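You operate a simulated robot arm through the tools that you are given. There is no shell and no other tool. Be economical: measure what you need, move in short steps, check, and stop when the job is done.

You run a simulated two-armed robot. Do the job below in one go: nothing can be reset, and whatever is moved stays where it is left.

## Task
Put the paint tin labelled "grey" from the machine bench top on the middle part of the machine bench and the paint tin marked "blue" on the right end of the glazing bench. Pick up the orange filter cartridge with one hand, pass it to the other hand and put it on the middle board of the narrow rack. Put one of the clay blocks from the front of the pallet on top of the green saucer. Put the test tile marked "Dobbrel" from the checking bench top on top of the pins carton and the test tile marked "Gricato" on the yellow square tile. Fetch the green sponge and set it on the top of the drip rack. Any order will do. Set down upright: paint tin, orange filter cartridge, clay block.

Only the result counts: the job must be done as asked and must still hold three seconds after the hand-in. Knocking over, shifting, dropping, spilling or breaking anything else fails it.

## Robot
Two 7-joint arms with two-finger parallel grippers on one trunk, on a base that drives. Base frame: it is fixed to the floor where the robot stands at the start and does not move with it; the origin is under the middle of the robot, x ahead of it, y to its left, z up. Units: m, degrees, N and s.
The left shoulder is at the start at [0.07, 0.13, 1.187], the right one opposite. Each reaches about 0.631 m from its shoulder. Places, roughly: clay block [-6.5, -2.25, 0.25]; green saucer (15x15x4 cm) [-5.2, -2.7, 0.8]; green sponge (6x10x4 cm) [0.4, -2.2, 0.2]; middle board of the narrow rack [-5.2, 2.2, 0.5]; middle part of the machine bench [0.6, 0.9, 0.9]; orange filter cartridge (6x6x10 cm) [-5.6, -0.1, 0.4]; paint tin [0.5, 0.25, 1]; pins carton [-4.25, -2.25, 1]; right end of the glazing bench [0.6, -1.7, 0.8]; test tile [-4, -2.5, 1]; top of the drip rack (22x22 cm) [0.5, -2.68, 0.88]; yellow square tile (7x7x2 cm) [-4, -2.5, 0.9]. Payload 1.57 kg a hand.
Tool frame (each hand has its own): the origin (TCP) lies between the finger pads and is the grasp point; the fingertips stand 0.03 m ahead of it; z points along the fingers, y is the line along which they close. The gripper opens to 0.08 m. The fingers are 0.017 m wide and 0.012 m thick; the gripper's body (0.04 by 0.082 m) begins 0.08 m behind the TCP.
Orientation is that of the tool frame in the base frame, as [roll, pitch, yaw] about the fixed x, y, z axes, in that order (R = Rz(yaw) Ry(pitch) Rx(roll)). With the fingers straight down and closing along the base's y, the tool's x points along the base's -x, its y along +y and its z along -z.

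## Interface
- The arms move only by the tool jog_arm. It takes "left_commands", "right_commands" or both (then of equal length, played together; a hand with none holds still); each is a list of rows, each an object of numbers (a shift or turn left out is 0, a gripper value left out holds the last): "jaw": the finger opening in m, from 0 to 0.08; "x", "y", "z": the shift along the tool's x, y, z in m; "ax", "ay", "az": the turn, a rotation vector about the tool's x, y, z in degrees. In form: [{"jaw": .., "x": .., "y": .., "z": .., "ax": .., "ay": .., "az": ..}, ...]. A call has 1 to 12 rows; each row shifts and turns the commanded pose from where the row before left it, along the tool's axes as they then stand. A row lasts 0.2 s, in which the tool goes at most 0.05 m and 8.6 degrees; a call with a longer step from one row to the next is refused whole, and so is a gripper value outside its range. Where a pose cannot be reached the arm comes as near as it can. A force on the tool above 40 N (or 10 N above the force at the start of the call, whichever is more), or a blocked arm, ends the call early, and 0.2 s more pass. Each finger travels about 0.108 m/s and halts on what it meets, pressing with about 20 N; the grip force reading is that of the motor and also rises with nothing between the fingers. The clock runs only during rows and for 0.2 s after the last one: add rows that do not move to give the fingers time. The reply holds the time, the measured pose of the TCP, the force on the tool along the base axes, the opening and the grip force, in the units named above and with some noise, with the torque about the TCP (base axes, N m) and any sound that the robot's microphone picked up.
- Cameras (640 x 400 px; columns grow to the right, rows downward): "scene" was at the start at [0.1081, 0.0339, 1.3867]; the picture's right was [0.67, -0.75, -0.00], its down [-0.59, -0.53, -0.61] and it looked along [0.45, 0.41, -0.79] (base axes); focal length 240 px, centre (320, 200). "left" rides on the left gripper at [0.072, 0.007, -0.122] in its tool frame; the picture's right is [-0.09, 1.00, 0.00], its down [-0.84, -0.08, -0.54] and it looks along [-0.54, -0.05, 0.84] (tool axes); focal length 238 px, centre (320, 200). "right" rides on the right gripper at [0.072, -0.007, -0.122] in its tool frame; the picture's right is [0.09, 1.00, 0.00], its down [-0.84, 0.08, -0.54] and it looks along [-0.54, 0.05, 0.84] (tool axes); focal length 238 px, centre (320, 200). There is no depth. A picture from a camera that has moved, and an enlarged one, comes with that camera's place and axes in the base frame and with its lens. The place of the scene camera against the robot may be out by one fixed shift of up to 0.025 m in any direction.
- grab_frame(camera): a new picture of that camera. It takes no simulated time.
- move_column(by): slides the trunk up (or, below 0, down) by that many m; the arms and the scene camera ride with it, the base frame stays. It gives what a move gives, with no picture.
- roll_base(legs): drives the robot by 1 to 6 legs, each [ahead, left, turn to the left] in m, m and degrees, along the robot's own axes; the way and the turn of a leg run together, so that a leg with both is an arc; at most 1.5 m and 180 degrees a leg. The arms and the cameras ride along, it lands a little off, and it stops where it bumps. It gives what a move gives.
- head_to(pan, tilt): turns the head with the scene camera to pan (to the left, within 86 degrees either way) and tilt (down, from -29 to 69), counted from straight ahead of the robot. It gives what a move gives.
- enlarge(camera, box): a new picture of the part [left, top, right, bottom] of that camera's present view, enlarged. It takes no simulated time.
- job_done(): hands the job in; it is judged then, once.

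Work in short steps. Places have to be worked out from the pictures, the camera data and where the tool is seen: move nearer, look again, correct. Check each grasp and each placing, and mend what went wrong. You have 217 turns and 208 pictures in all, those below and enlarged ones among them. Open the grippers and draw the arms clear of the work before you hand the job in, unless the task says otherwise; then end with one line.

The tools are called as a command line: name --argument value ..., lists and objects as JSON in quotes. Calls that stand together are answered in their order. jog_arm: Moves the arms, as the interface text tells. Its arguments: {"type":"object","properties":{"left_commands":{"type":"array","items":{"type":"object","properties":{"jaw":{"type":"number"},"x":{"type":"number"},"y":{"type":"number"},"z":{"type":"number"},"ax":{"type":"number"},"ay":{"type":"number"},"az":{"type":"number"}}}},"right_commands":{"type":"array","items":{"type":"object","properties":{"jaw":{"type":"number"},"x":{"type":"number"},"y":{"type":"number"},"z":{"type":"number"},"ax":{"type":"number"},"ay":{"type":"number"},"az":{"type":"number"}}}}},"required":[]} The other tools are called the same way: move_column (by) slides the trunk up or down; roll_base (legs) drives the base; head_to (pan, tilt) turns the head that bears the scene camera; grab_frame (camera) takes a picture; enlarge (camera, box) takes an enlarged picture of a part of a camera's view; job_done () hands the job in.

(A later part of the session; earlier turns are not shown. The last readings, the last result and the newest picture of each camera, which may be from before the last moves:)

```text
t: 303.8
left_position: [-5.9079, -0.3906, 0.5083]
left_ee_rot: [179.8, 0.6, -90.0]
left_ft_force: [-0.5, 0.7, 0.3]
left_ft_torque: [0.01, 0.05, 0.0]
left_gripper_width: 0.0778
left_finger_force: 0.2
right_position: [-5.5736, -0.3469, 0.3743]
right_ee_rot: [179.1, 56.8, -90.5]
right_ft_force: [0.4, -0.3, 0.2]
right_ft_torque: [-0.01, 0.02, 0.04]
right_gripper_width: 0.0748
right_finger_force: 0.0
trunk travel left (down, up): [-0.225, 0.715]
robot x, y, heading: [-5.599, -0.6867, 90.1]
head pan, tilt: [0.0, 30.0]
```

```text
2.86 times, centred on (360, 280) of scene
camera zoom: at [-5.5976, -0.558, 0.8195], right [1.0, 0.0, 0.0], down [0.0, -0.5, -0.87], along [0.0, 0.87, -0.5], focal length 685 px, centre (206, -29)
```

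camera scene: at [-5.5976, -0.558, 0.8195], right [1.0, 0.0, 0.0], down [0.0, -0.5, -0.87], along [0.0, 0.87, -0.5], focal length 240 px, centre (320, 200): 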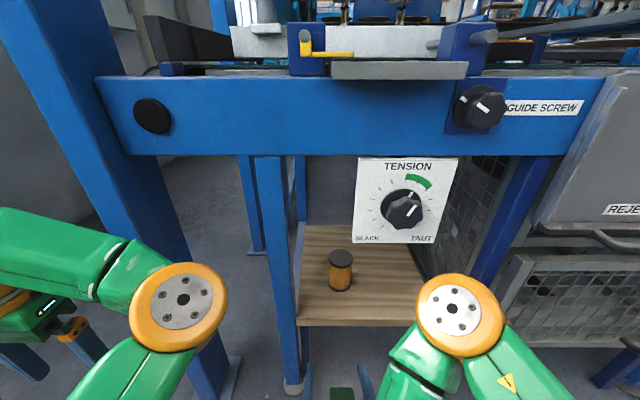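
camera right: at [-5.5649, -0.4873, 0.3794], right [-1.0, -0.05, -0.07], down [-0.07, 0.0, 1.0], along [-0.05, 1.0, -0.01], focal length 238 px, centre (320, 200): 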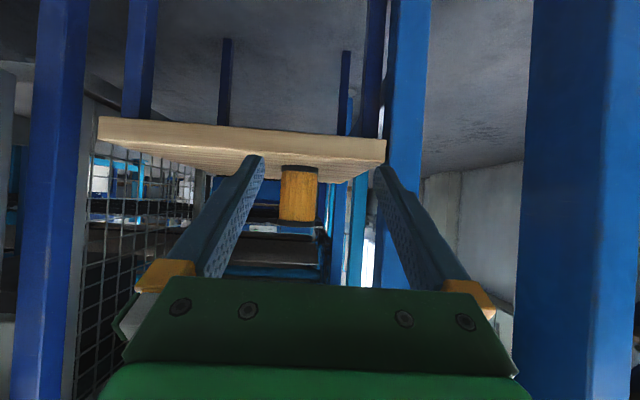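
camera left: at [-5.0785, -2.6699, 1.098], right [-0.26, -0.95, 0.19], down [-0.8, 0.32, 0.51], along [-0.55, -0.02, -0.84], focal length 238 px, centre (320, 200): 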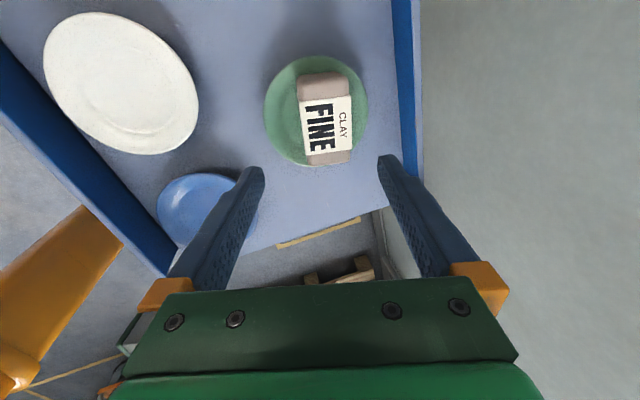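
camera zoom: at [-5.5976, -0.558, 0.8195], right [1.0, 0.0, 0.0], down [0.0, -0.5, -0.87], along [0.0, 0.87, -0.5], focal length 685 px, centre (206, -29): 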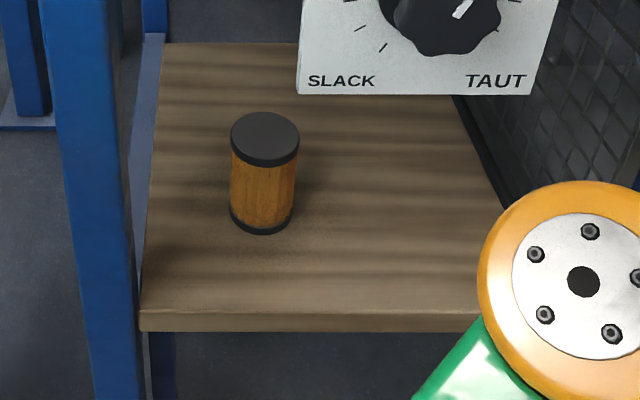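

The axis works out to (−5.547, −0.10), z 0.32–0.42. I advance two-thirds of the way with the jaws fully open and check.

jog_arm --right_commands '[{"y": -0.0265, "jaw": 0.08}, {"z": 0.0348, "x": -0.02}, {"z": 0.0348, "x": -0.02}, {"z": 0.0348, "x": -0.02}, {"z": 0.0348, "x": -0.02}, {}, {}]'

grab_frame --camera "right"

grab_frame --camera "scene"

```text
t: 305.4
left_position: [-5.9071, -0.391, 0.5076]
left_ee_rot: [179.8, 0.7, -90.2]
left_ft_force: [0.2, -0.3, 0.0]
left_ft_torque: [-0.01, -0.04, -0.01]
left_gripper_width: 0.0779
left_finger_force: 0.1
right_position: [-5.5475, -0.1867, 0.3634]
right_ee_rot: [179.1, 56.8, -90.5]
right_ft_force: [-0.8, -0.2, 0.4]
right_ft_torque: [-0.01, 0.0, 0.0]
right_gripper_width: 0.08
right_finger_force: 0.1
trunk travel left (down, up): [-0.225, 0.715]
robot x, y, heading: [-5.5993, -0.6836, 90.2]
head pan, tilt: [0.0, 30.0]
```

```text
71 pictures are left
camera right: at [-5.5395, -0.3281, 0.3697], right [-1.0, -0.05, -0.07], down [-0.07, 0.0, 1.0], along [-0.05, 1.0, -0.01], focal length 238 px, centre (320, 200)
```

right: 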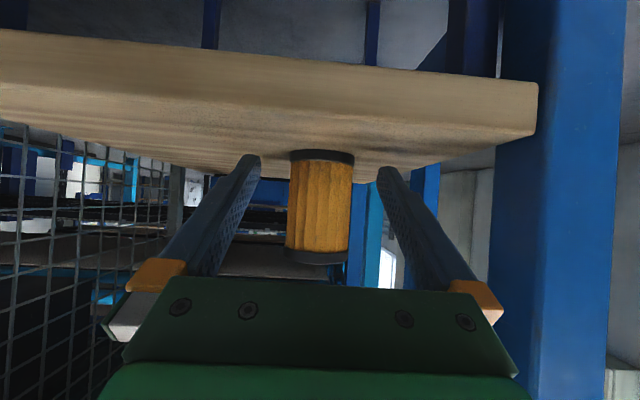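

```text
70 pictures are left
camera scene: at [-5.5976, -0.5581, 0.8195], right [1.0, 0.0, 0.0], down [0.0, -0.5, -0.87], along [0.0, 0.87, -0.5], focal length 240 px, centre (320, 200)
```

scene: 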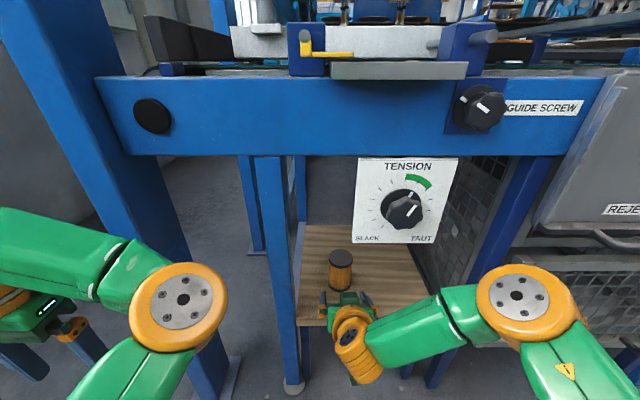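

Axis at (−5.551, −0.105). I advance the last 7.5 cm and close.

jog_arm --right_commands '[{"z": 0.033, "x": -0.0195, "y": 0.0035}, {"z": 0.033, "x": -0.0195}, {}, {"jaw": 0.05}, {}, {}]'

grab_frame --camera "right"

```text
t: 306.8
left_position: [-5.9088, -0.3921, 0.5087]
left_ee_rot: [179.8, 0.7, -90.1]
left_ft_force: [-0.5, -0.7, 0.3]
left_ft_torque: [-0.02, -0.02, -0.02]
left_gripper_width: 0.0782
left_finger_force: 0.0
right_position: [-5.5517, -0.1088, 0.3589]
right_ee_rot: [179.1, 57.0, -90.5]
right_ft_force: [0.1, 0.8, 0.4]
right_ft_torque: [0.0, -0.04, 0.0]
right_gripper_width: 0.0533
right_finger_force: 19.9
trunk travel left (down, up): [-0.225, 0.715]
robot x, y, heading: [-5.6025, -0.6802, 90.1]
head pan, tilt: [0.0, 30.0]
```

```text
69 pictures are left
camera right: at [-5.544, -0.2502, 0.3649], right [-1.0, -0.05, -0.07], down [-0.07, 0.0, 1.0], along [-0.05, 1.0, -0.01], focal length 238 px, centre (320, 200)
```

right: 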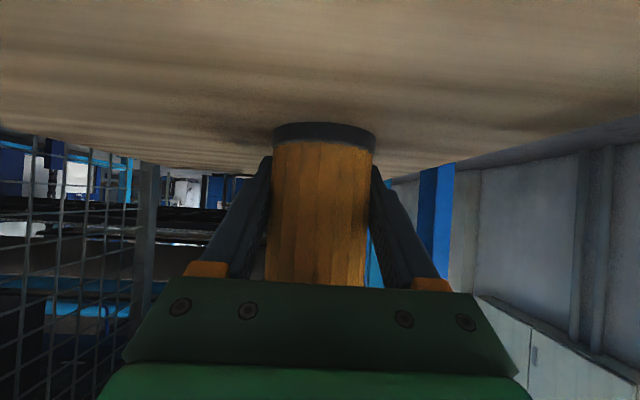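

Gripped. I lift 2 cm and withdraw straight back.

jog_arm --right_commands '[{"z": -0.011, "x": -0.0168}, {}, {"z": -0.0335, "x": 0.0219}, {"z": -0.0335, "x": 0.0219}, {"z": -0.0335, "x": 0.0219}, {"z": -0.0335, "x": 0.0219}, {"z": -0.0335, "x": 0.0219}, {}]'

grab_frame --camera "right"

grab_frame --camera "scene"

```text
t: 308.6
left_position: [-5.9082, -0.3918, 0.5082]
left_ee_rot: [179.8, 0.7, -90.2]
left_ft_force: [0.1, 0.3, -0.6]
left_ft_torque: [0.04, 0.01, 0.04]
left_gripper_width: 0.078
left_finger_force: 0.1
right_position: [-5.5503, -0.3115, 0.3806]
right_ee_rot: [179.2, 57.0, -90.6]
right_ft_force: [0.3, -0.9, -0.3]
right_ft_torque: [0.05, -0.02, -0.01]
right_gripper_width: 0.0531
right_finger_force: 20.0
trunk travel left (down, up): [-0.225, 0.715]
robot x, y, heading: [-5.5985, -0.6841, 90.3]
head pan, tilt: [0.0, 30.0]
```

```text
68 pictures are left
camera right: at [-5.542, -0.4523, 0.3873], right [-1.0, -0.05, -0.07], down [-0.07, 0.0, 1.0], along [-0.05, 1.0, -0.01], focal length 238 px, centre (320, 200)
```

right: 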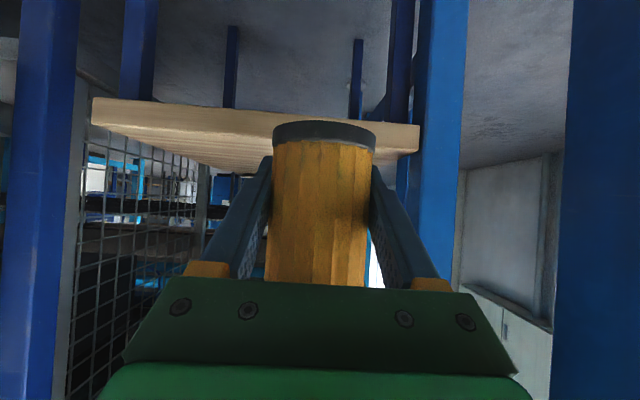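

```text
67 pictures are left
camera scene: at [-5.5975, -0.558, 0.8195], right [1.0, 0.0, 0.0], down [0.0, -0.5, -0.87], along [0.0, 0.87, -0.5], focal length 240 px, centre (320, 200)
```

scene: 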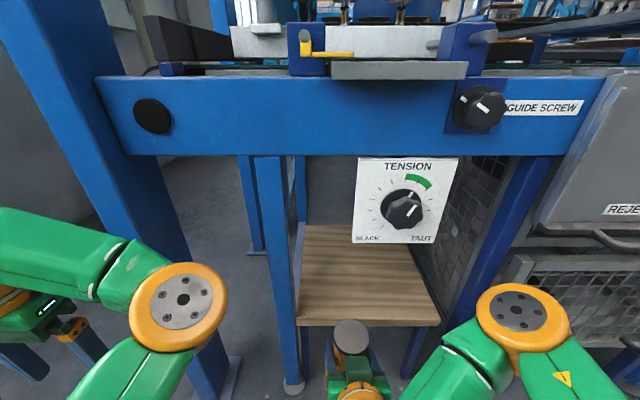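

The cartridge is held. I back the base away from the machine, then turn the left hand to point rightward and pitch it for the handover.

roll_base --legs '[[-0.45, 0, 0]]'

jog_arm --left_commands '[{"az": 8.2, "jaw": 0.08}, {"az": 8.2}, {"az": 8.2}, {"az": 8.2}, {"az": 8.2}, {"az": 8.2}, {"az": 8.2}, {"az": 8.2}, {"az": 8.2}, {"az": 8.2}, {"az": 8}]'

jog_arm --left_commands '[{"ay": -7.5}, {"ay": -7.5}, {"ay": -7.5}, {"ay": -7.5}, {"ay": -7.5}, {"ay": -7.5}, {}]'

head_to --pan 10 --tilt 55

grab_frame --camera "scene"

grab_frame --camera "left"

```text
t: 311.4
left_position: [-5.9064, -0.8443, 0.508]
left_ee_rot: [179.7, 0.7, -90.5]
left_ft_force: [0.9, -0.9, 0.1]
left_ft_torque: [-0.01, -0.01, -0.02]
left_gripper_width: 0.078
left_finger_force: 0.1
right_position: [-5.5482, -0.7655, 0.3821]
right_ee_rot: [179.1, 56.9, -90.9]
right_ft_force: [-0.5, 0.2, -1.8]
right_ft_torque: [0.01, -0.02, -0.03]
right_gripper_width: 0.0531
right_finger_force: 20.3
trunk travel left (down, up): [-0.225, 0.715]
robot x, y, heading: [-5.5969, -1.1398, 89.6]
head pan, tilt: [0.0, 30.0]
```

```text
t: 313.8
left_position: [-5.9064, -0.8444, 0.508]
left_ee_rot: [179.3, -0.2, 179.4]
left_ft_force: [-0.4, -0.3, -0.2]
left_ft_torque: [0.05, 0.02, 0.0]
left_gripper_width: 0.0801
left_finger_force: 0.2
right_position: [-5.5488, -0.7652, 0.3822]
right_ee_rot: [179.1, 56.9, -90.9]
right_ft_force: [0.7, 0.4, 0.0]
right_ft_torque: [-0.02, 0.01, -0.02]
right_gripper_width: 0.0534
right_finger_force: 20.9
trunk travel left (down, up): [-0.225, 0.715]
robot x, y, heading: [-5.5979, -1.1346, 89.9]
head pan, tilt: [0.0, 30.0]
```

```text
t: 315.4
left_position: [-5.906, -0.8436, 0.5078]
left_ee_rot: [179.0, 44.8, 178.9]
left_ft_force: [0.4, -0.8, 0.4]
left_ft_torque: [-0.03, 0.01, 0.02]
left_gripper_width: 0.08
left_finger_force: 0.0
right_position: [-5.5484, -0.7656, 0.3821]
right_ee_rot: [179.0, 56.9, -90.9]
right_ft_force: [-1.2, -1.2, -1.1]
right_ft_torque: [0.01, -0.01, -0.02]
right_gripper_width: 0.053
right_finger_force: 20.1
trunk travel left (down, up): [-0.225, 0.715]
robot x, y, heading: [-5.5976, -1.1362, 89.8]
head pan, tilt: [0.0, 30.0]
```

```text
t: 316.3
left_position: [-5.9062, -0.8425, 0.5074]
left_ee_rot: [179.0, 44.8, 178.9]
left_ft_force: [-1.3, -0.3, 0.1]
left_ft_torque: [-0.03, 0.01, 0.01]
left_gripper_width: 0.0802
left_finger_force: 0.1
right_position: [-5.5477, -0.7653, 0.3822]
right_ee_rot: [179.0, 56.8, -90.9]
right_ft_force: [0.0, -0.2, -1.5]
right_ft_torque: [0.02, 0.02, 0.02]
right_gripper_width: 0.0532
right_finger_force: 19.9
trunk travel left (down, up): [-0.225, 0.715]
robot x, y, heading: [-5.5989, -1.1395, 89.8]
head pan, tilt: [10.0, 55.0]
```

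```text
66 pictures are left
camera scene: at [-5.6097, -1.0313, 0.7835], right [0.99, 0.17, 0.0], down [0.14, -0.81, -0.57], along [-0.1, 0.57, -0.82], focal length 240 px, centre (320, 200)
```

scene: 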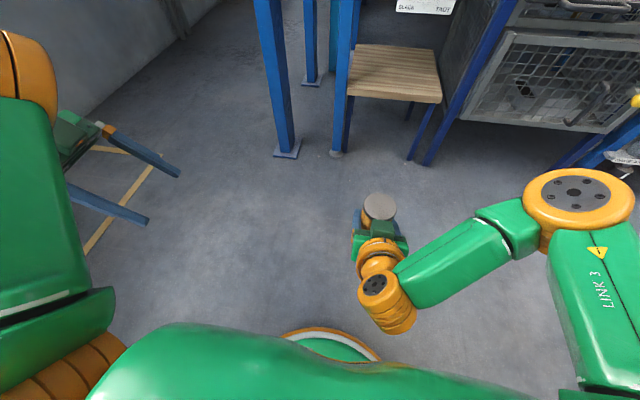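

```text
65 pictures are left
camera left: at [-6.044, -0.8367, 0.5434], right [0.07, 0.99, 0.08], down [0.21, -0.09, 0.97], along [0.97, -0.05, -0.22], focal length 238 px, centre (320, 200)
```

left: 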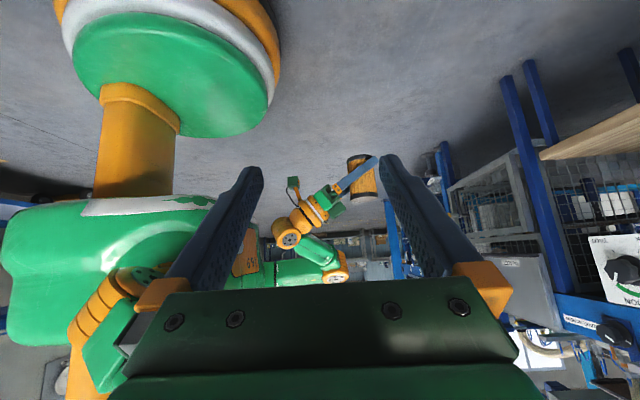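

The left hand points right and 45° down. Cartridge axis is at (−5.548, −0.761), base z 0.343. I bring the left hand to a pre-handover point up and left of it.

jog_arm --left_commands '[{"z": 0.0248, "x": -0.0311, "y": 0.0136, "jaw": 0.068}, {"z": 0.0248, "x": -0.0311, "y": 0.0136}, {"z": 0.0248, "x": -0.0311, "y": 0.0136}, {"z": 0.0248, "x": -0.0311, "y": 0.0136}, {"z": 0.0248, "x": -0.0311, "y": 0.0136}, {"z": 0.0245, "x": -0.0311, "y": 0.0135}, {}]'

grab_frame --camera "left"

grab_frame --camera "scene"

```text
t: 317.9
left_position: [-5.6731, -0.7625, 0.5344]
left_ee_rot: [179.4, 45.5, 179.9]
left_ft_force: [0.1, -0.5, 0.1]
left_ft_torque: [0.01, 0.02, 0.02]
left_gripper_width: 0.068
left_finger_force: 0.1
right_position: [-5.549, -0.7657, 0.381]
right_ee_rot: [179.1, 56.9, -90.9]
right_ft_force: [-0.7, 0.0, -0.8]
right_ft_torque: [-0.01, 0.02, -0.01]
right_gripper_width: 0.0534
right_finger_force: 19.9
trunk travel left (down, up): [-0.225, 0.715]
robot x, y, heading: [-5.5997, -1.1347, 89.9]
head pan, tilt: [10.0, 55.0]
```

```text
64 pictures are left
camera left: at [-5.8104, -0.7584, 0.5688], right [0.06, 1.0, 0.07], down [0.2, -0.08, 0.98], along [0.98, -0.04, -0.2], focal length 238 px, centre (320, 200)
```

left: 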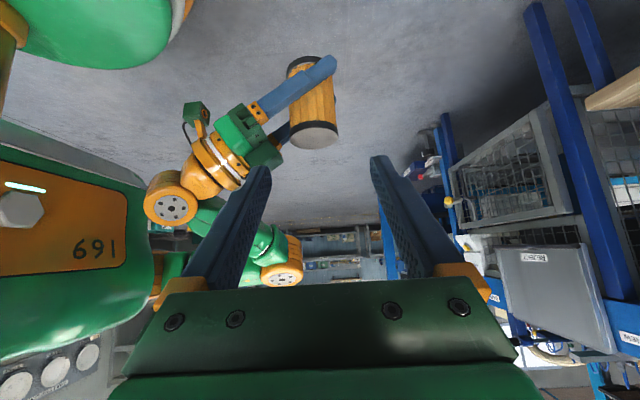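

```text
63 pictures are left
camera scene: at [-5.6097, -1.0313, 0.7834], right [0.99, 0.17, 0.0], down [0.14, -0.81, -0.57], along [-0.1, 0.56, -0.82], focal length 240 px, centre (320, 200)
```

scene: 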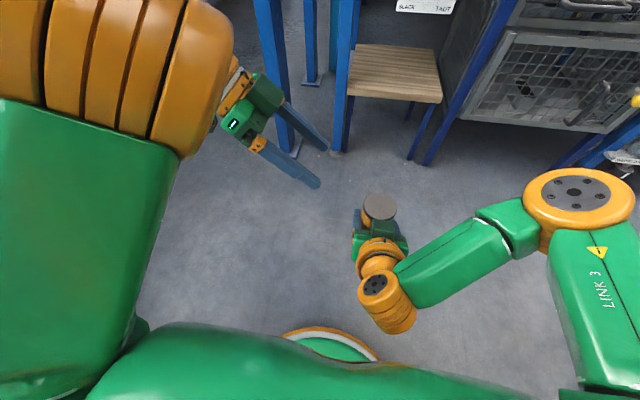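

The left camera puts the axis near (−5.554, −0.768). I advance 9 cm along the left hand's pointing direction and look again.

jog_arm --left_commands '[{"z": 0.03, "y": -0.0045}, {"z": 0.03}, {"z": 0.03}, {}, {}]'

grab_frame --camera "left"

grab_frame --camera "scene"

```text
t: 319.1
left_position: [-5.6517, -0.7432, 0.4757]
left_ee_rot: [179.1, 44.7, 178.9]
left_ft_force: [0.4, -0.2, 0.3]
left_ft_torque: [-0.02, 0.02, 0.02]
left_gripper_width: 0.0677
left_finger_force: 0.1
left hand out of reach, approached as far as the arm can: row 1, 2, 3
right_position: [-5.5484, -0.7646, 0.3824]
right_ee_rot: [179.1, 56.9, -90.9]
right_ft_force: [-0.3, 0.1, -1.9]
right_ft_torque: [0.02, -0.01, 0.03]
right_gripper_width: 0.0532
right_finger_force: 19.5
trunk travel left (down, up): [-0.225, 0.715]
robot x, y, heading: [-5.6001, -1.1341, 89.7]
head pan, tilt: [10.0, 55.0]
```

```text
62 pictures are left
camera left: at [-5.7893, -0.7361, 0.5103], right [0.07, 0.99, 0.08], down [0.21, -0.09, 0.97], along [0.97, -0.06, -0.22], focal length 238 px, centre (320, 200)
```

left: 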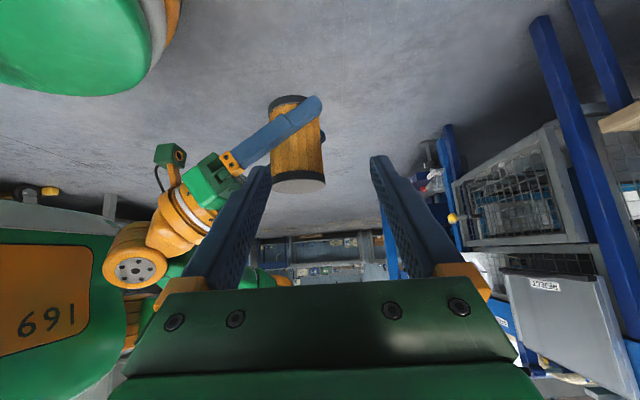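

```text
61 pictures are left
camera scene: at [-5.6097, -1.0313, 0.7834], right [0.99, 0.17, 0.0], down [0.14, -0.81, -0.57], along [-0.1, 0.56, -0.82], focal length 240 px, centre (320, 200)
```

scene: 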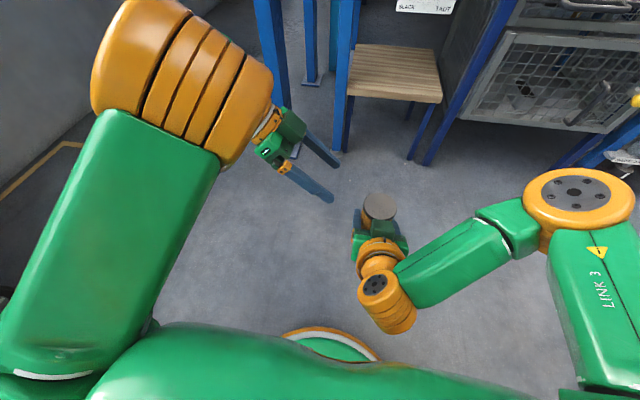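

The left arm cannot come that far inward and down, so I return it to its good pose and bring the cartridge to it along the same diagonal with the right hand.

jog_arm --left_commands '[{"z": -0.0283, "x": -0.0132, "y": -0.011}, {"z": -0.0283, "x": -0.0132, "y": -0.0115}, {}, {}, {}]' --right_commands '[{}, {}, {"y": 0.028, "z": -0.0145, "x": -0.0222}, {"y": 0.028, "z": -0.0145, "x": -0.0222}, {}]'

grab_frame --camera "left"

grab_frame --camera "scene"

```text
t: 320.3
left_position: [-5.6755, -0.7648, 0.5354]
left_ee_rot: [179.0, 45.6, 179.4]
left_ft_force: [0.2, -0.4, -0.4]
left_ft_torque: [0.0, -0.02, 0.01]
left_gripper_width: 0.0678
left_finger_force: 0.1
right_position: [-5.6024, -0.7627, 0.4353]
right_ee_rot: [179.0, 56.9, -90.9]
right_ft_force: [0.7, -0.3, -0.1]
right_ft_torque: [0.01, -0.01, 0.02]
right_gripper_width: 0.0533
right_finger_force: 20.5
trunk travel left (down, up): [-0.225, 0.715]
robot x, y, heading: [-5.5985, -1.1388, 90.0]
head pan, tilt: [10.0, 55.0]
```

```text
60 pictures are left
camera left: at [-5.8125, -0.7592, 0.5687], right [0.06, 0.99, 0.08], down [0.2, -0.09, 0.98], along [0.98, -0.05, -0.2], focal length 238 px, centre (320, 200)
```

left: 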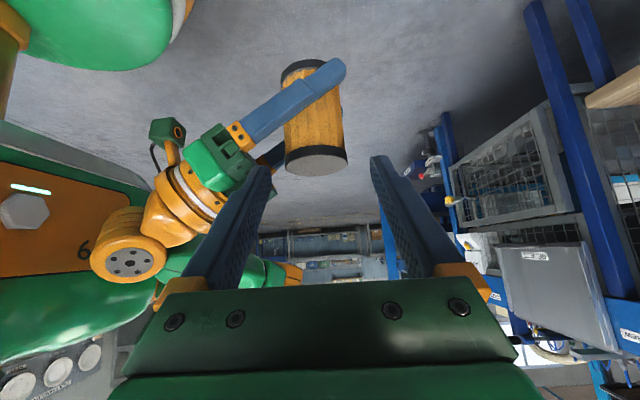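

```text
59 pictures are left
camera scene: at [-5.6097, -1.0313, 0.7834], right [0.99, 0.17, 0.0], down [0.14, -0.81, -0.57], along [-0.1, 0.56, -0.82], focal length 240 px, centre (320, 200)
```

scene: 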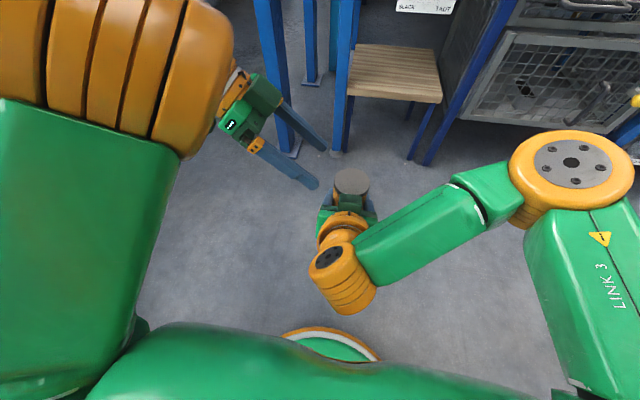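

The cartridge is centred between the left fingers. I bring it the remaining 5 cm up and left, then check.

jog_arm --right_commands '[{"y": 0.02, "z": -0.0105, "x": -0.016}, {"y": 0.02, "z": -0.0105, "x": -0.016}, {"y": 0.014, "z": -0.0075, "x": -0.0115}, {}, {}]'

grab_frame --camera "left"

enlarge --camera "scene" --box '[200, 60, 440, 300]'

```text
t: 321.5
left_position: [-5.6744, -0.7641, 0.535]
left_ee_rot: [179.0, 45.6, 179.5]
left_ft_force: [-0.4, 0.3, 0.3]
left_ft_torque: [-0.01, -0.02, 0.04]
left_gripper_width: 0.068
left_finger_force: 0.0
right_position: [-5.657, -0.765, 0.4863]
right_ee_rot: [179.1, 56.9, -90.8]
right_ft_force: [0.7, 0.0, -2.0]
right_ft_torque: [0.01, -0.02, 0.02]
right_gripper_width: 0.0533
right_finger_force: 20.3
trunk travel left (down, up): [-0.225, 0.715]
robot x, y, heading: [-5.6059, -1.1403, 89.7]
head pan, tilt: [10.0, 55.0]
```

```text
58 pictures are left
camera left: at [-5.8131, -0.7593, 0.5686], right [0.06, 1.0, 0.08], down [0.2, -0.09, 0.98], along [0.98, -0.04, -0.2], focal length 238 px, centre (320, 200)
```

left: 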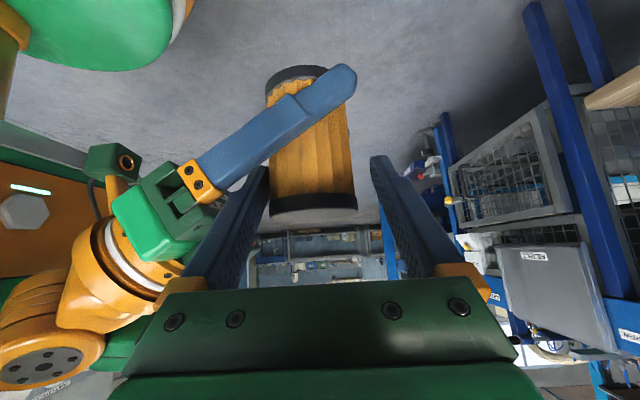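

```text
1.67 times, centred on (320, 180) of scene
camera zoom: at [-5.6098, -1.0313, 0.7834], right [0.99, 0.17, 0.0], down [0.14, -0.81, -0.57], along [-0.1, 0.56, -0.82], focal length 400 px, centre (320, 233)
```

zoom: 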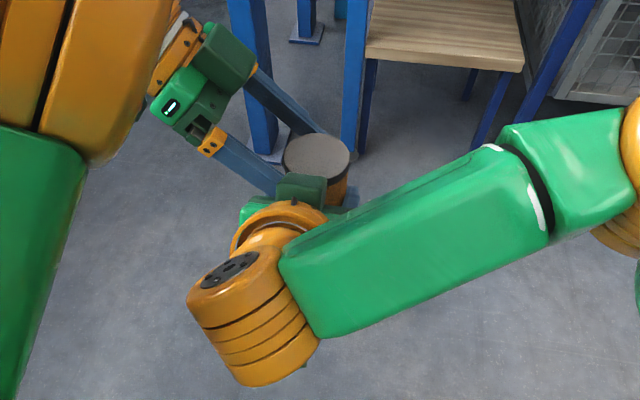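

The cartridge lies between the left fingers, about 5 mm off centre. I shift the left hand 5 mm and close it.

jog_arm --left_commands '[{"y": -0.005}, {}, {"jaw": 0.06}, {"jaw": 0.045}, {}, {}, {}]'

grab_frame --camera "left"

```text
t: 323.1
left_position: [-5.674, -0.77, 0.5351]
left_ee_rot: [179.1, 45.8, 179.5]
left_ft_force: [-0.8, -12.5, -15.1]
left_ft_torque: [-0.44, 0.29, -0.15]
left_gripper_width: 0.0533
left_finger_force: 20.4
right_position: [-5.6572, -0.7647, 0.4872]
right_ee_rot: [179.0, 57.1, -91.0]
right_ft_force: [1.8, 12.3, 14.5]
right_ft_torque: [-0.19, 0.05, -0.09]
right_gripper_width: 0.0535
right_finger_force: 20.1
trunk travel left (down, up): [-0.225, 0.715]
robot x, y, heading: [-5.5993, -1.1334, 89.9]
head pan, tilt: [10.0, 55.0]
```

```text
56 pictures are left
camera left: at [-5.8125, -0.7645, 0.5683], right [0.06, 1.0, 0.08], down [0.2, -0.09, 0.98], along [0.98, -0.05, -0.2], focal length 238 px, centre (320, 200)
```

left: 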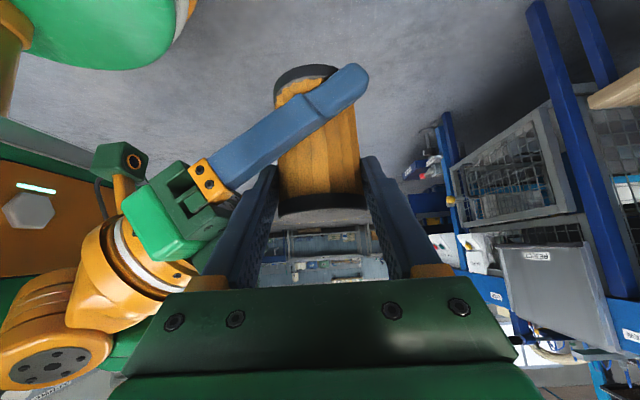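

The left hand has it. I open the right hand and withdraw it back and then right.

jog_arm --right_commands '[{"jaw": 0.066}, {"jaw": 0.08}, {}, {"z": -0.02, "x": 0.015}, {"z": -0.025, "x": 0.018}, {"z": -0.02, "x": 0.018}, {"y": -0.03, "x": 0.01}, {"y": -0.04, "x": 0.01}, {"y": -0.04}, {}]'

grab_frame --camera "left"

grab_frame --camera "scene"

```text
t: 324.8
left_position: [-5.6757, -0.7669, 0.5369]
left_ee_rot: [178.3, 46.3, 179.5]
left_ft_force: [0.7, 2.5, -2.4]
left_ft_torque: [0.15, -0.04, 0.03]
left_gripper_width: 0.0537
left_finger_force: 19.8
right_position: [-5.6311, -0.8237, 0.4852]
right_ee_rot: [166.1, 56.6, -113.6]
right_ft_force: [-2.0, -2.2, 0.3]
right_ft_torque: [0.05, 0.03, 0.12]
right_gripper_width: 0.08
right_finger_force: 0.1
trunk travel left (down, up): [-0.225, 0.715]
robot x, y, heading: [-5.5955, -1.1378, 89.7]
head pan, tilt: [10.0, 55.0]
stopped in row 8 (right hand): the arm was blocked; the commanded pose is now the measured one
```

```text
55 pictures are left
camera left: at [-5.8142, -0.7632, 0.5687], right [0.05, 0.99, 0.09], down [0.19, -0.1, 0.98], along [0.98, -0.03, -0.19], focal length 238 px, centre (320, 200)
```

left: 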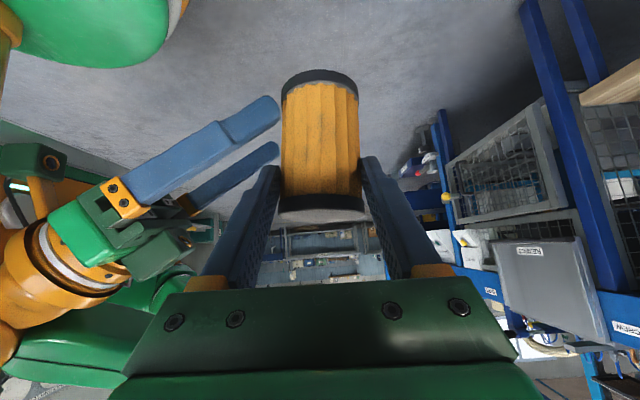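

```text
54 pictures are left
camera scene: at [-5.6098, -1.0313, 0.7834], right [0.99, 0.17, 0.0], down [0.14, -0.81, -0.57], along [-0.1, 0.56, -0.82], focal length 240 px, centre (320, 200)
```

scene: 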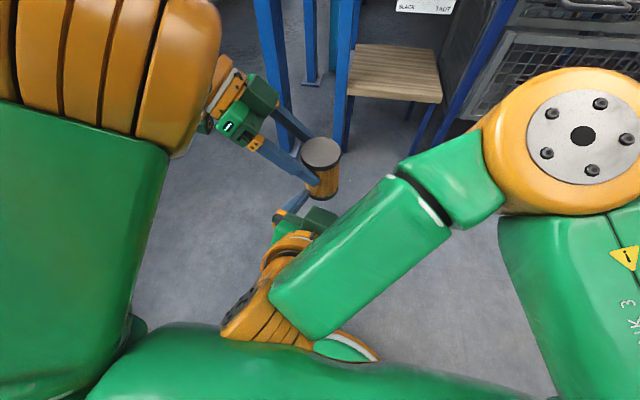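

The right hand was blocked at its wrist, but its fingers are clear behind the cartridge, which the left hand holds. I move the right hand straight down first, then away to the right.

jog_arm --right_commands '[{"z": 0.011, "x": 0.0165}, {"z": 0.0165, "x": 0.025}, {"z": 0.0165, "x": 0.025}, {"z": 0.0165, "x": 0.025}, {}]'

grab_frame --camera "scene"

```text
t: 326.0
left_position: [-5.6759, -0.7675, 0.536]
left_ee_rot: [178.3, 46.2, 179.4]
left_ft_force: [0.2, 0.0, -1.4]
left_ft_torque: [0.02, 0.02, -0.01]
left_gripper_width: 0.0533
left_finger_force: 19.9
right_position: [-5.6444, -0.8191, 0.3786]
right_ee_rot: [166.0, 56.3, -113.5]
right_ft_force: [0.3, -0.7, -0.3]
right_ft_torque: [-0.01, 0.05, -0.03]
right_gripper_width: 0.0799
right_finger_force: 0.0
trunk travel left (down, up): [-0.225, 0.715]
robot x, y, heading: [-5.5983, -1.1367, 89.5]
head pan, tilt: [10.0, 55.0]
```

```text
53 pictures are left
camera scene: at [-5.6098, -1.0313, 0.7834], right [0.99, 0.17, 0.0], down [0.14, -0.81, -0.57], along [-0.1, 0.56, -0.82], focal length 240 px, centre (320, 200)
```

scene: 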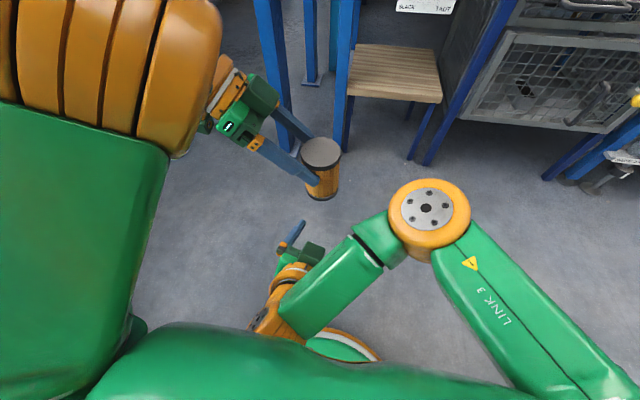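

It is clear below the cartridge. I slide it to the right.

jog_arm --right_commands '[{"y": -0.0366, "z": 0.0133, "x": -0.0088}, {"y": -0.0366, "z": 0.0133, "x": -0.0088}, {"y": -0.0366, "z": 0.0133, "x": -0.0088}, {"y": -0.0366, "z": 0.0133, "x": -0.0088}, {"y": -0.0366, "z": 0.0133, "x": -0.0088}, {}]'

move_column --by 0.1

head_to --pan 35 --tilt 15

grab_frame --camera "scene"

grab_frame --camera "left"

```text
t: 327.4
left_position: [-5.6751, -0.7674, 0.5374]
left_ee_rot: [178.3, 46.2, 179.4]
left_ft_force: [-0.1, -0.3, -1.3]
left_ft_torque: [0.01, -0.03, 0.0]
left_gripper_width: 0.0536
left_finger_force: 20.0
right_position: [-5.4578, -0.7784, 0.3601]
right_ee_rot: [166.5, 56.5, -113.4]
right_ft_force: [1.1, -0.5, -0.8]
right_ft_torque: [-0.02, 0.0, -0.02]
right_gripper_width: 0.0798
right_finger_force: 0.1
right hand out of reach, approached as far as the arm can: row 5
trunk travel left (down, up): [-0.225, 0.715]
robot x, y, heading: [-5.5981, -1.1378, 89.8]
head pan, tilt: [10.0, 55.0]
```

```text
t: 328.7
left_position: [-5.6754, -0.7665, 0.6367]
left_ee_rot: [178.4, 46.2, 179.4]
left_ft_force: [-0.5, 0.2, -1.3]
left_ft_torque: [0.01, 0.02, 0.01]
left_gripper_width: 0.0534
left_finger_force: 20.7
right_position: [-5.4583, -0.7795, 0.4581]
right_ee_rot: [166.5, 56.5, -113.5]
right_ft_force: [0.1, 0.2, -0.7]
right_ft_torque: [-0.03, 0.01, 0.0]
right_gripper_width: 0.0801
right_finger_force: 0.2
trunk travel left (down, up): [-0.325, 0.615]
robot x, y, heading: [-5.598, -1.137, 89.6]
head pan, tilt: [10.0, 55.0]
```

```text
t: 329.8
left_position: [-5.6752, -0.7666, 0.6365]
left_ee_rot: [178.3, 46.1, 179.4]
left_ft_force: [0.4, -0.2, -1.1]
left_ft_torque: [-0.02, 0.07, -0.02]
left_gripper_width: 0.0533
left_finger_force: 20.0
right_position: [-5.4579, -0.7788, 0.4571]
right_ee_rot: [166.4, 56.5, -113.4]
right_ft_force: [0.0, 0.6, 0.2]
right_ft_torque: [0.0, 0.01, 0.0]
right_gripper_width: 0.08
right_finger_force: 0.0
trunk travel left (down, up): [-0.325, 0.615]
robot x, y, heading: [-5.5963, -1.1394, 89.9]
head pan, tilt: [35.0, 15.0]
```

```text
52 pictures are left
camera scene: at [-5.6507, -1.0256, 0.9436], right [0.82, 0.57, 0.0], down [0.15, -0.21, -0.97], along [-0.55, 0.79, -0.26], focal length 240 px, centre (320, 200)
```

scene: 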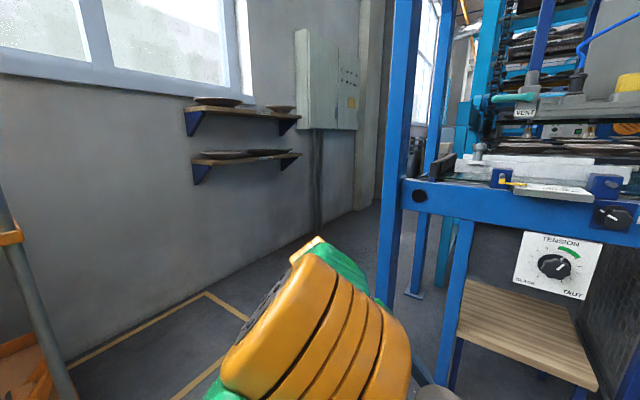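

```text
51 pictures are left
camera left: at [-5.8138, -0.7632, 0.6689], right [0.05, 0.99, 0.09], down [0.19, -0.1, 0.98], along [0.98, -0.03, -0.19], focal length 238 px, centre (320, 200)
```

left: 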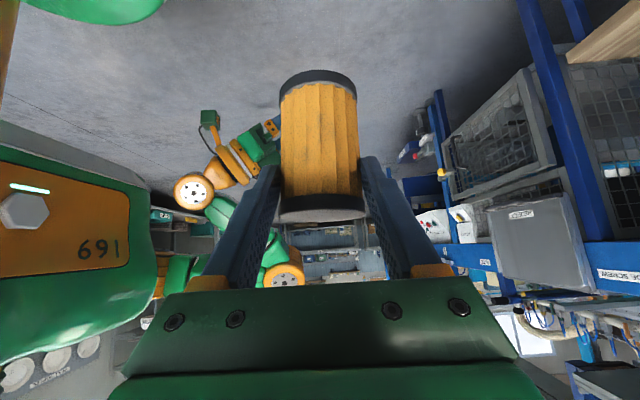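

Handover is complete and the left hand holds the cartridge upright. The narrow rack lies beyond the machine, so I go to the corridor on the left and look along it.

roll_base --legs '[[0.3, 0, 0], [0, 0.62, 0]]'

head_to --pan -15 --tilt 12

grab_frame --camera "scene"

```text
t: 334.9
left_position: [-6.2944, -0.4672, 0.6366]
left_ee_rot: [178.3, 46.2, 179.8]
left_ft_force: [-0.3, 0.9, -1.6]
left_ft_torque: [0.02, 0.05, 0.0]
left_gripper_width: 0.0531
left_finger_force: 20.4
right_position: [-6.0782, -0.478, 0.4575]
right_ee_rot: [166.3, 56.5, -113.2]
right_ft_force: [0.0, 0.0, 0.4]
right_ft_torque: [0.01, 0.0, 0.02]
right_gripper_width: 0.0799
right_finger_force: 0.0
trunk travel left (down, up): [-0.325, 0.615]
robot x, y, heading: [-6.2185, -0.8345, 90.1]
head pan, tilt: [35.0, 15.0]
```

```text
t: 336.1
left_position: [-6.2939, -0.4663, 0.6373]
left_ee_rot: [178.3, 46.4, 179.9]
left_ft_force: [0.6, 0.0, -0.7]
left_ft_torque: [-0.01, 0.04, -0.03]
left_gripper_width: 0.0533
left_finger_force: 19.6
right_position: [-6.0782, -0.478, 0.4588]
right_ee_rot: [166.4, 56.4, -113.2]
right_ft_force: [0.6, 0.3, 0.4]
right_ft_torque: [0.02, 0.0, -0.02]
right_gripper_width: 0.0798
right_finger_force: 0.1
trunk travel left (down, up): [-0.325, 0.615]
robot x, y, heading: [-6.2211, -0.8352, 90.0]
head pan, tilt: [-15.0, 12.0]
```

```text
50 pictures are left
camera scene: at [-6.1908, -0.7119, 0.9486], right [0.97, -0.26, 0.0], down [-0.05, -0.2, -0.98], along [0.25, 0.95, -0.21], focal length 240 px, centre (320, 200)
```

scene: 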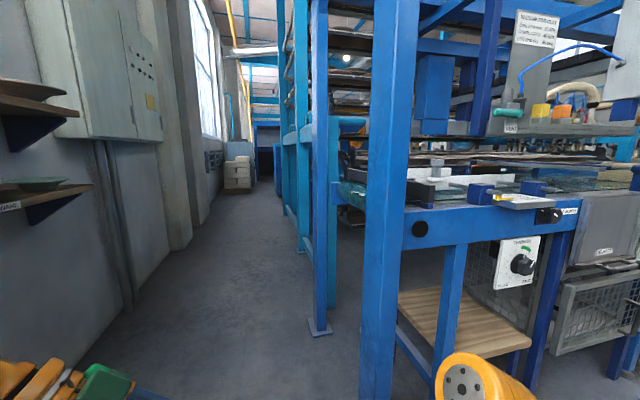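

The corridor between the wall (x ≈ −6.9) and the machine (x ≈ −5.9) is open. I centre in it, drive ahead and look right for the rack.

roll_base --legs '[[0, 0.14, 0], [1.5, 0, 0], [0.6, 0, 0]]'

head_to --pan -55 --tilt 12

grab_frame --camera "scene"

```text
t: 337.4
left_position: [-6.4296, -0.4669, 0.6367]
left_ee_rot: [178.4, 46.6, -179.8]
left_ft_force: [-0.3, -1.2, -0.8]
left_ft_torque: [-0.01, -0.02, 0.02]
left_gripper_width: 0.0529
left_finger_force: 20.1
right_position: [-6.2126, -0.4782, 0.4587]
right_ee_rot: [166.4, 56.6, -113.2]
right_ft_force: [0.4, -0.3, -0.4]
right_ft_torque: [-0.03, 0.0, -0.01]
right_gripper_width: 0.0799
right_finger_force: 0.1
trunk travel left (down, up): [-0.325, 0.615]
robot x, y, heading: [-6.3476, -0.8399, 90.3]
head pan, tilt: [-15.0, 12.0]
stopped in leg 1: the robot was blocked; the commanded pose is now the measured one
```

```text
t: 338.5
left_position: [-6.4293, -0.4685, 0.636]
left_ee_rot: [178.3, 46.5, -179.9]
left_ft_force: [0.1, -0.3, -0.3]
left_ft_torque: [-0.02, 0.02, 0.0]
left_gripper_width: 0.0531
left_finger_force: 19.6
right_position: [-6.2114, -0.4783, 0.4589]
right_ee_rot: [166.3, 56.6, -113.1]
right_ft_force: [0.3, -0.6, 1.0]
right_ft_torque: [0.0, 0.0, 0.0]
right_gripper_width: 0.0801
right_finger_force: 0.0
trunk travel left (down, up): [-0.325, 0.615]
robot x, y, heading: [-6.3521, -0.8341, 90.2]
head pan, tilt: [-55.0, 12.0]
```

```text
49 pictures are left
camera scene: at [-6.272, -0.7488, 0.9486], right [0.58, -0.82, 0.0], down [-0.17, -0.12, -0.98], along [0.8, 0.56, -0.21], focal length 240 px, centre (320, 200)
```

scene: 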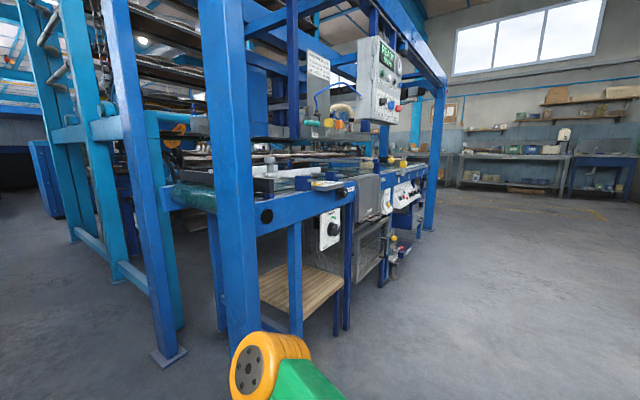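

The base bumped something on the left and stopped. I ease right and look at what it was.

roll_base --legs '[[0.05, -0.06, 0]]'

head_to --pan 80 --tilt 45

grab_frame --camera "scene"

```text
t: 339.6
left_position: [-6.3676, -0.4174, 0.6373]
left_ee_rot: [178.3, 46.5, -179.9]
left_ft_force: [-0.1, 0.0, -1.0]
left_ft_torque: [-0.01, 0.05, -0.01]
left_gripper_width: 0.0529
left_finger_force: 20.4
right_position: [-6.1507, -0.428, 0.4575]
right_ee_rot: [166.4, 56.4, -113.1]
right_ft_force: [-0.1, -0.5, 0.3]
right_ft_torque: [0.03, -0.02, 0.04]
right_gripper_width: 0.0801
right_finger_force: 0.1
trunk travel left (down, up): [-0.325, 0.615]
robot x, y, heading: [-6.2878, -0.7876, 90.0]
head pan, tilt: [-55.0, 12.0]
```

```text
t: 341.7
left_position: [-6.369, -0.4167, 0.6372]
left_ee_rot: [178.2, 46.6, -179.8]
left_ft_force: [0.6, 0.4, -1.7]
left_ft_torque: [0.02, 0.03, -0.02]
left_gripper_width: 0.0529
left_finger_force: 20.0
right_position: [-6.151, -0.4283, 0.4577]
right_ee_rot: [166.2, 56.5, -113.1]
right_ft_force: [-0.4, 0.0, -0.4]
right_ft_torque: [0.02, 0.01, 0.03]
right_gripper_width: 0.08
right_finger_force: 0.1
trunk travel left (down, up): [-0.325, 0.615]
robot x, y, heading: [-6.2917, -0.7891, 90.2]
head pan, tilt: [80.0, 45.0]
```

```text
48 pictures are left
camera scene: at [-6.3674, -0.7387, 0.8969], right [0.17, 0.99, 0.0], down [0.7, -0.12, -0.71], along [-0.7, 0.12, -0.71], focal length 240 px, centre (320, 200)
```

scene: 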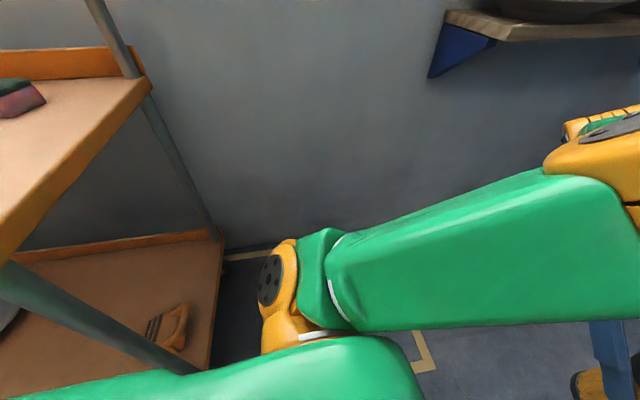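

I seem to have brushed near the orange cart's corner; I am clear now. I go ahead past it, then centre and drive up the corridor.

roll_base --legs '[[0.4, 0, 0], [0, 0.07, 0], [1.5, 0, 0]]'

head_to --pan -60 --tilt 12

grab_frame --camera "scene"

```text
t: 351.9
left_position: [-6.4729, 1.4939, 0.6372]
left_ee_rot: [178.2, 46.4, -178.8]
left_ft_force: [-0.9, 0.4, -0.8]
left_ft_torque: [0.0, 0.02, 0.04]
left_gripper_width: 0.0529
left_finger_force: 19.9
right_position: [-6.2545, 1.4866, 0.4589]
right_ee_rot: [166.3, 56.6, -112.2]
right_ft_force: [0.3, 0.5, 0.9]
right_ft_torque: [-0.01, 0.03, 0.0]
right_gripper_width: 0.0801
right_finger_force: 0.0
trunk travel left (down, up): [-0.325, 0.615]
robot x, y, heading: [-6.3897, 1.126, 91.3]
head pan, tilt: [80.0, 45.0]
```

```text
t: 354.1
left_position: [-6.4721, 1.4943, 0.6372]
left_ee_rot: [178.3, 46.5, -178.9]
left_ft_force: [0.0, -0.1, -0.3]
left_ft_torque: [-0.04, 0.04, 0.01]
left_gripper_width: 0.0527
left_finger_force: 20.1
right_position: [-6.254, 1.4864, 0.4582]
right_ee_rot: [166.3, 56.5, -112.2]
right_ft_force: [0.2, -0.4, 0.4]
right_ft_torque: [-0.02, 0.01, 0.0]
right_gripper_width: 0.0799
right_finger_force: 0.0
trunk travel left (down, up): [-0.325, 0.615]
robot x, y, heading: [-6.3855, 1.1239, 91.0]
head pan, tilt: [-60.0, 12.0]
```

```text
47 pictures are left
camera scene: at [-6.3061, 1.2083, 0.9486], right [0.52, -0.85, 0.0], down [-0.18, -0.11, -0.98], along [0.84, 0.51, -0.21], focal length 240 px, centre (320, 200)
```

scene: 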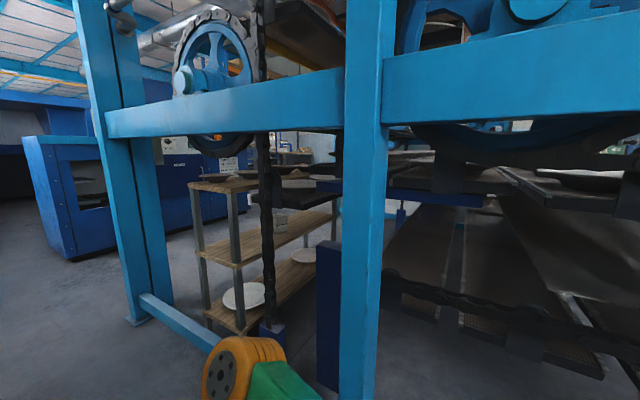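

There is the narrow rack: wooden boards inside, with its near corner around (−5.59, 2.12). I drive past to look at it from the far (+y) side.

roll_base --legs '[[1.5, 0, -1], [0.55, 0, 0], [0, 0, -90]]'

head_to --pan -55 --tilt 15

grab_frame --camera "scene"

```text
t: 368.0
left_position: [-6.0567, 3.243, 0.6368]
left_ee_rot: [178.3, 46.4, 92.2]
left_ft_force: [0.1, 0.0, -0.9]
left_ft_torque: [0.03, -0.05, 0.02]
left_gripper_width: 0.0528
left_finger_force: 19.8
right_position: [-6.0577, 3.0252, 0.4588]
right_ee_rot: [166.3, 56.5, 159.1]
right_ft_force: [-0.1, 0.6, -0.6]
right_ft_torque: [0.03, 0.04, -0.01]
right_gripper_width: 0.08
right_finger_force: 0.0
trunk travel left (down, up): [-0.325, 0.615]
robot x, y, heading: [-6.4222, 3.1539, 2.4]
head pan, tilt: [-60.0, 12.0]
```

```text
t: 368.7
left_position: [-6.0561, 3.2434, 0.637]
left_ee_rot: [178.2, 46.6, 92.3]
left_ft_force: [0.0, 0.3, -1.3]
left_ft_torque: [0.03, -0.02, 0.0]
left_gripper_width: 0.0528
left_finger_force: 19.7
right_position: [-6.0587, 3.0258, 0.4582]
right_ee_rot: [166.3, 56.5, 158.9]
right_ft_force: [0.2, -0.2, -0.6]
right_ft_torque: [0.01, 0.01, 0.03]
right_gripper_width: 0.0799
right_finger_force: 0.0
trunk travel left (down, up): [-0.325, 0.615]
robot x, y, heading: [-6.4213, 3.1526, 2.4]
head pan, tilt: [-55.0, 15.0]
```

```text
46 pictures are left
camera scene: at [-6.3135, 3.0627, 0.9437], right [-0.79, -0.61, 0.0], down [-0.16, 0.21, -0.97], along [0.59, -0.77, -0.26], focal length 240 px, centre (320, 200)
```

scene: 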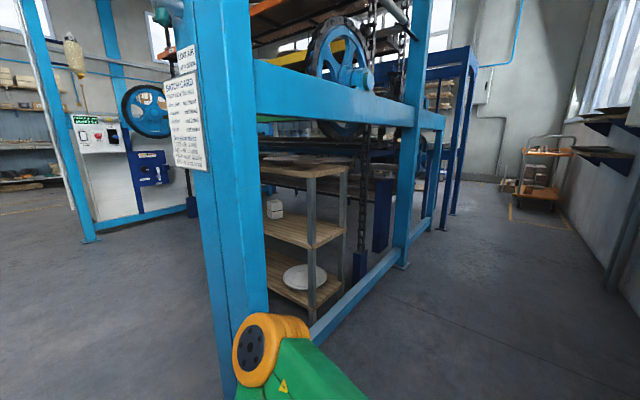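

The rack is open toward +y between the frame posts. I drive in front of it and turn to face it.

roll_base --legs '[[1.2, 0, -2], [0, 0, -90]]'

head_to --pan 0 --tilt 25

grab_frame --camera "scene"

```text
t: 378.6
left_position: [-5.1563, 2.8002, 0.6366]
left_ee_rot: [178.4, 46.5, -1.8]
left_ft_force: [0.5, 0.2, -2.0]
left_ft_torque: [0.01, -0.01, 0.0]
left_gripper_width: 0.0528
left_finger_force: 20.0
right_position: [-5.374, 2.8191, 0.4585]
right_ee_rot: [166.4, 56.5, 64.9]
right_ft_force: [0.8, 0.6, -0.2]
right_ft_torque: [0.0, 0.0, 0.0]
right_gripper_width: 0.0801
right_finger_force: 0.0
trunk travel left (down, up): [-0.325, 0.615]
robot x, y, heading: [-5.2238, 3.1718, -91.5]
head pan, tilt: [-55.0, 15.0]
```

```text
t: 379.9
left_position: [-5.1559, 2.8003, 0.6379]
left_ee_rot: [178.3, 46.5, -1.8]
left_ft_force: [-0.8, -0.2, -1.2]
left_ft_torque: [0.05, 0.02, 0.03]
left_gripper_width: 0.0527
left_finger_force: 20.3
right_position: [-5.3734, 2.8178, 0.4581]
right_ee_rot: [166.3, 56.4, 65.0]
right_ft_force: [0.3, 0.1, -0.4]
right_ft_torque: [-0.01, 0.05, 0.01]
right_gripper_width: 0.0798
right_finger_force: 0.1
trunk travel left (down, up): [-0.325, 0.615]
robot x, y, heading: [-5.2229, 3.1759, -91.7]
head pan, tilt: [0.0, 25.0]
```

```text
45 pictures are left
camera scene: at [-5.2248, 3.0148, 0.9274], right [-1.0, 0.03, 0.0], down [0.01, 0.42, -0.91], along [-0.03, -0.91, -0.42], focal length 240 px, centre (320, 200)
```

scene: 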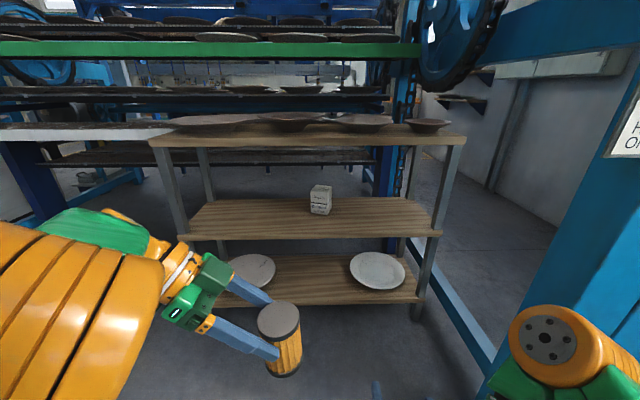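

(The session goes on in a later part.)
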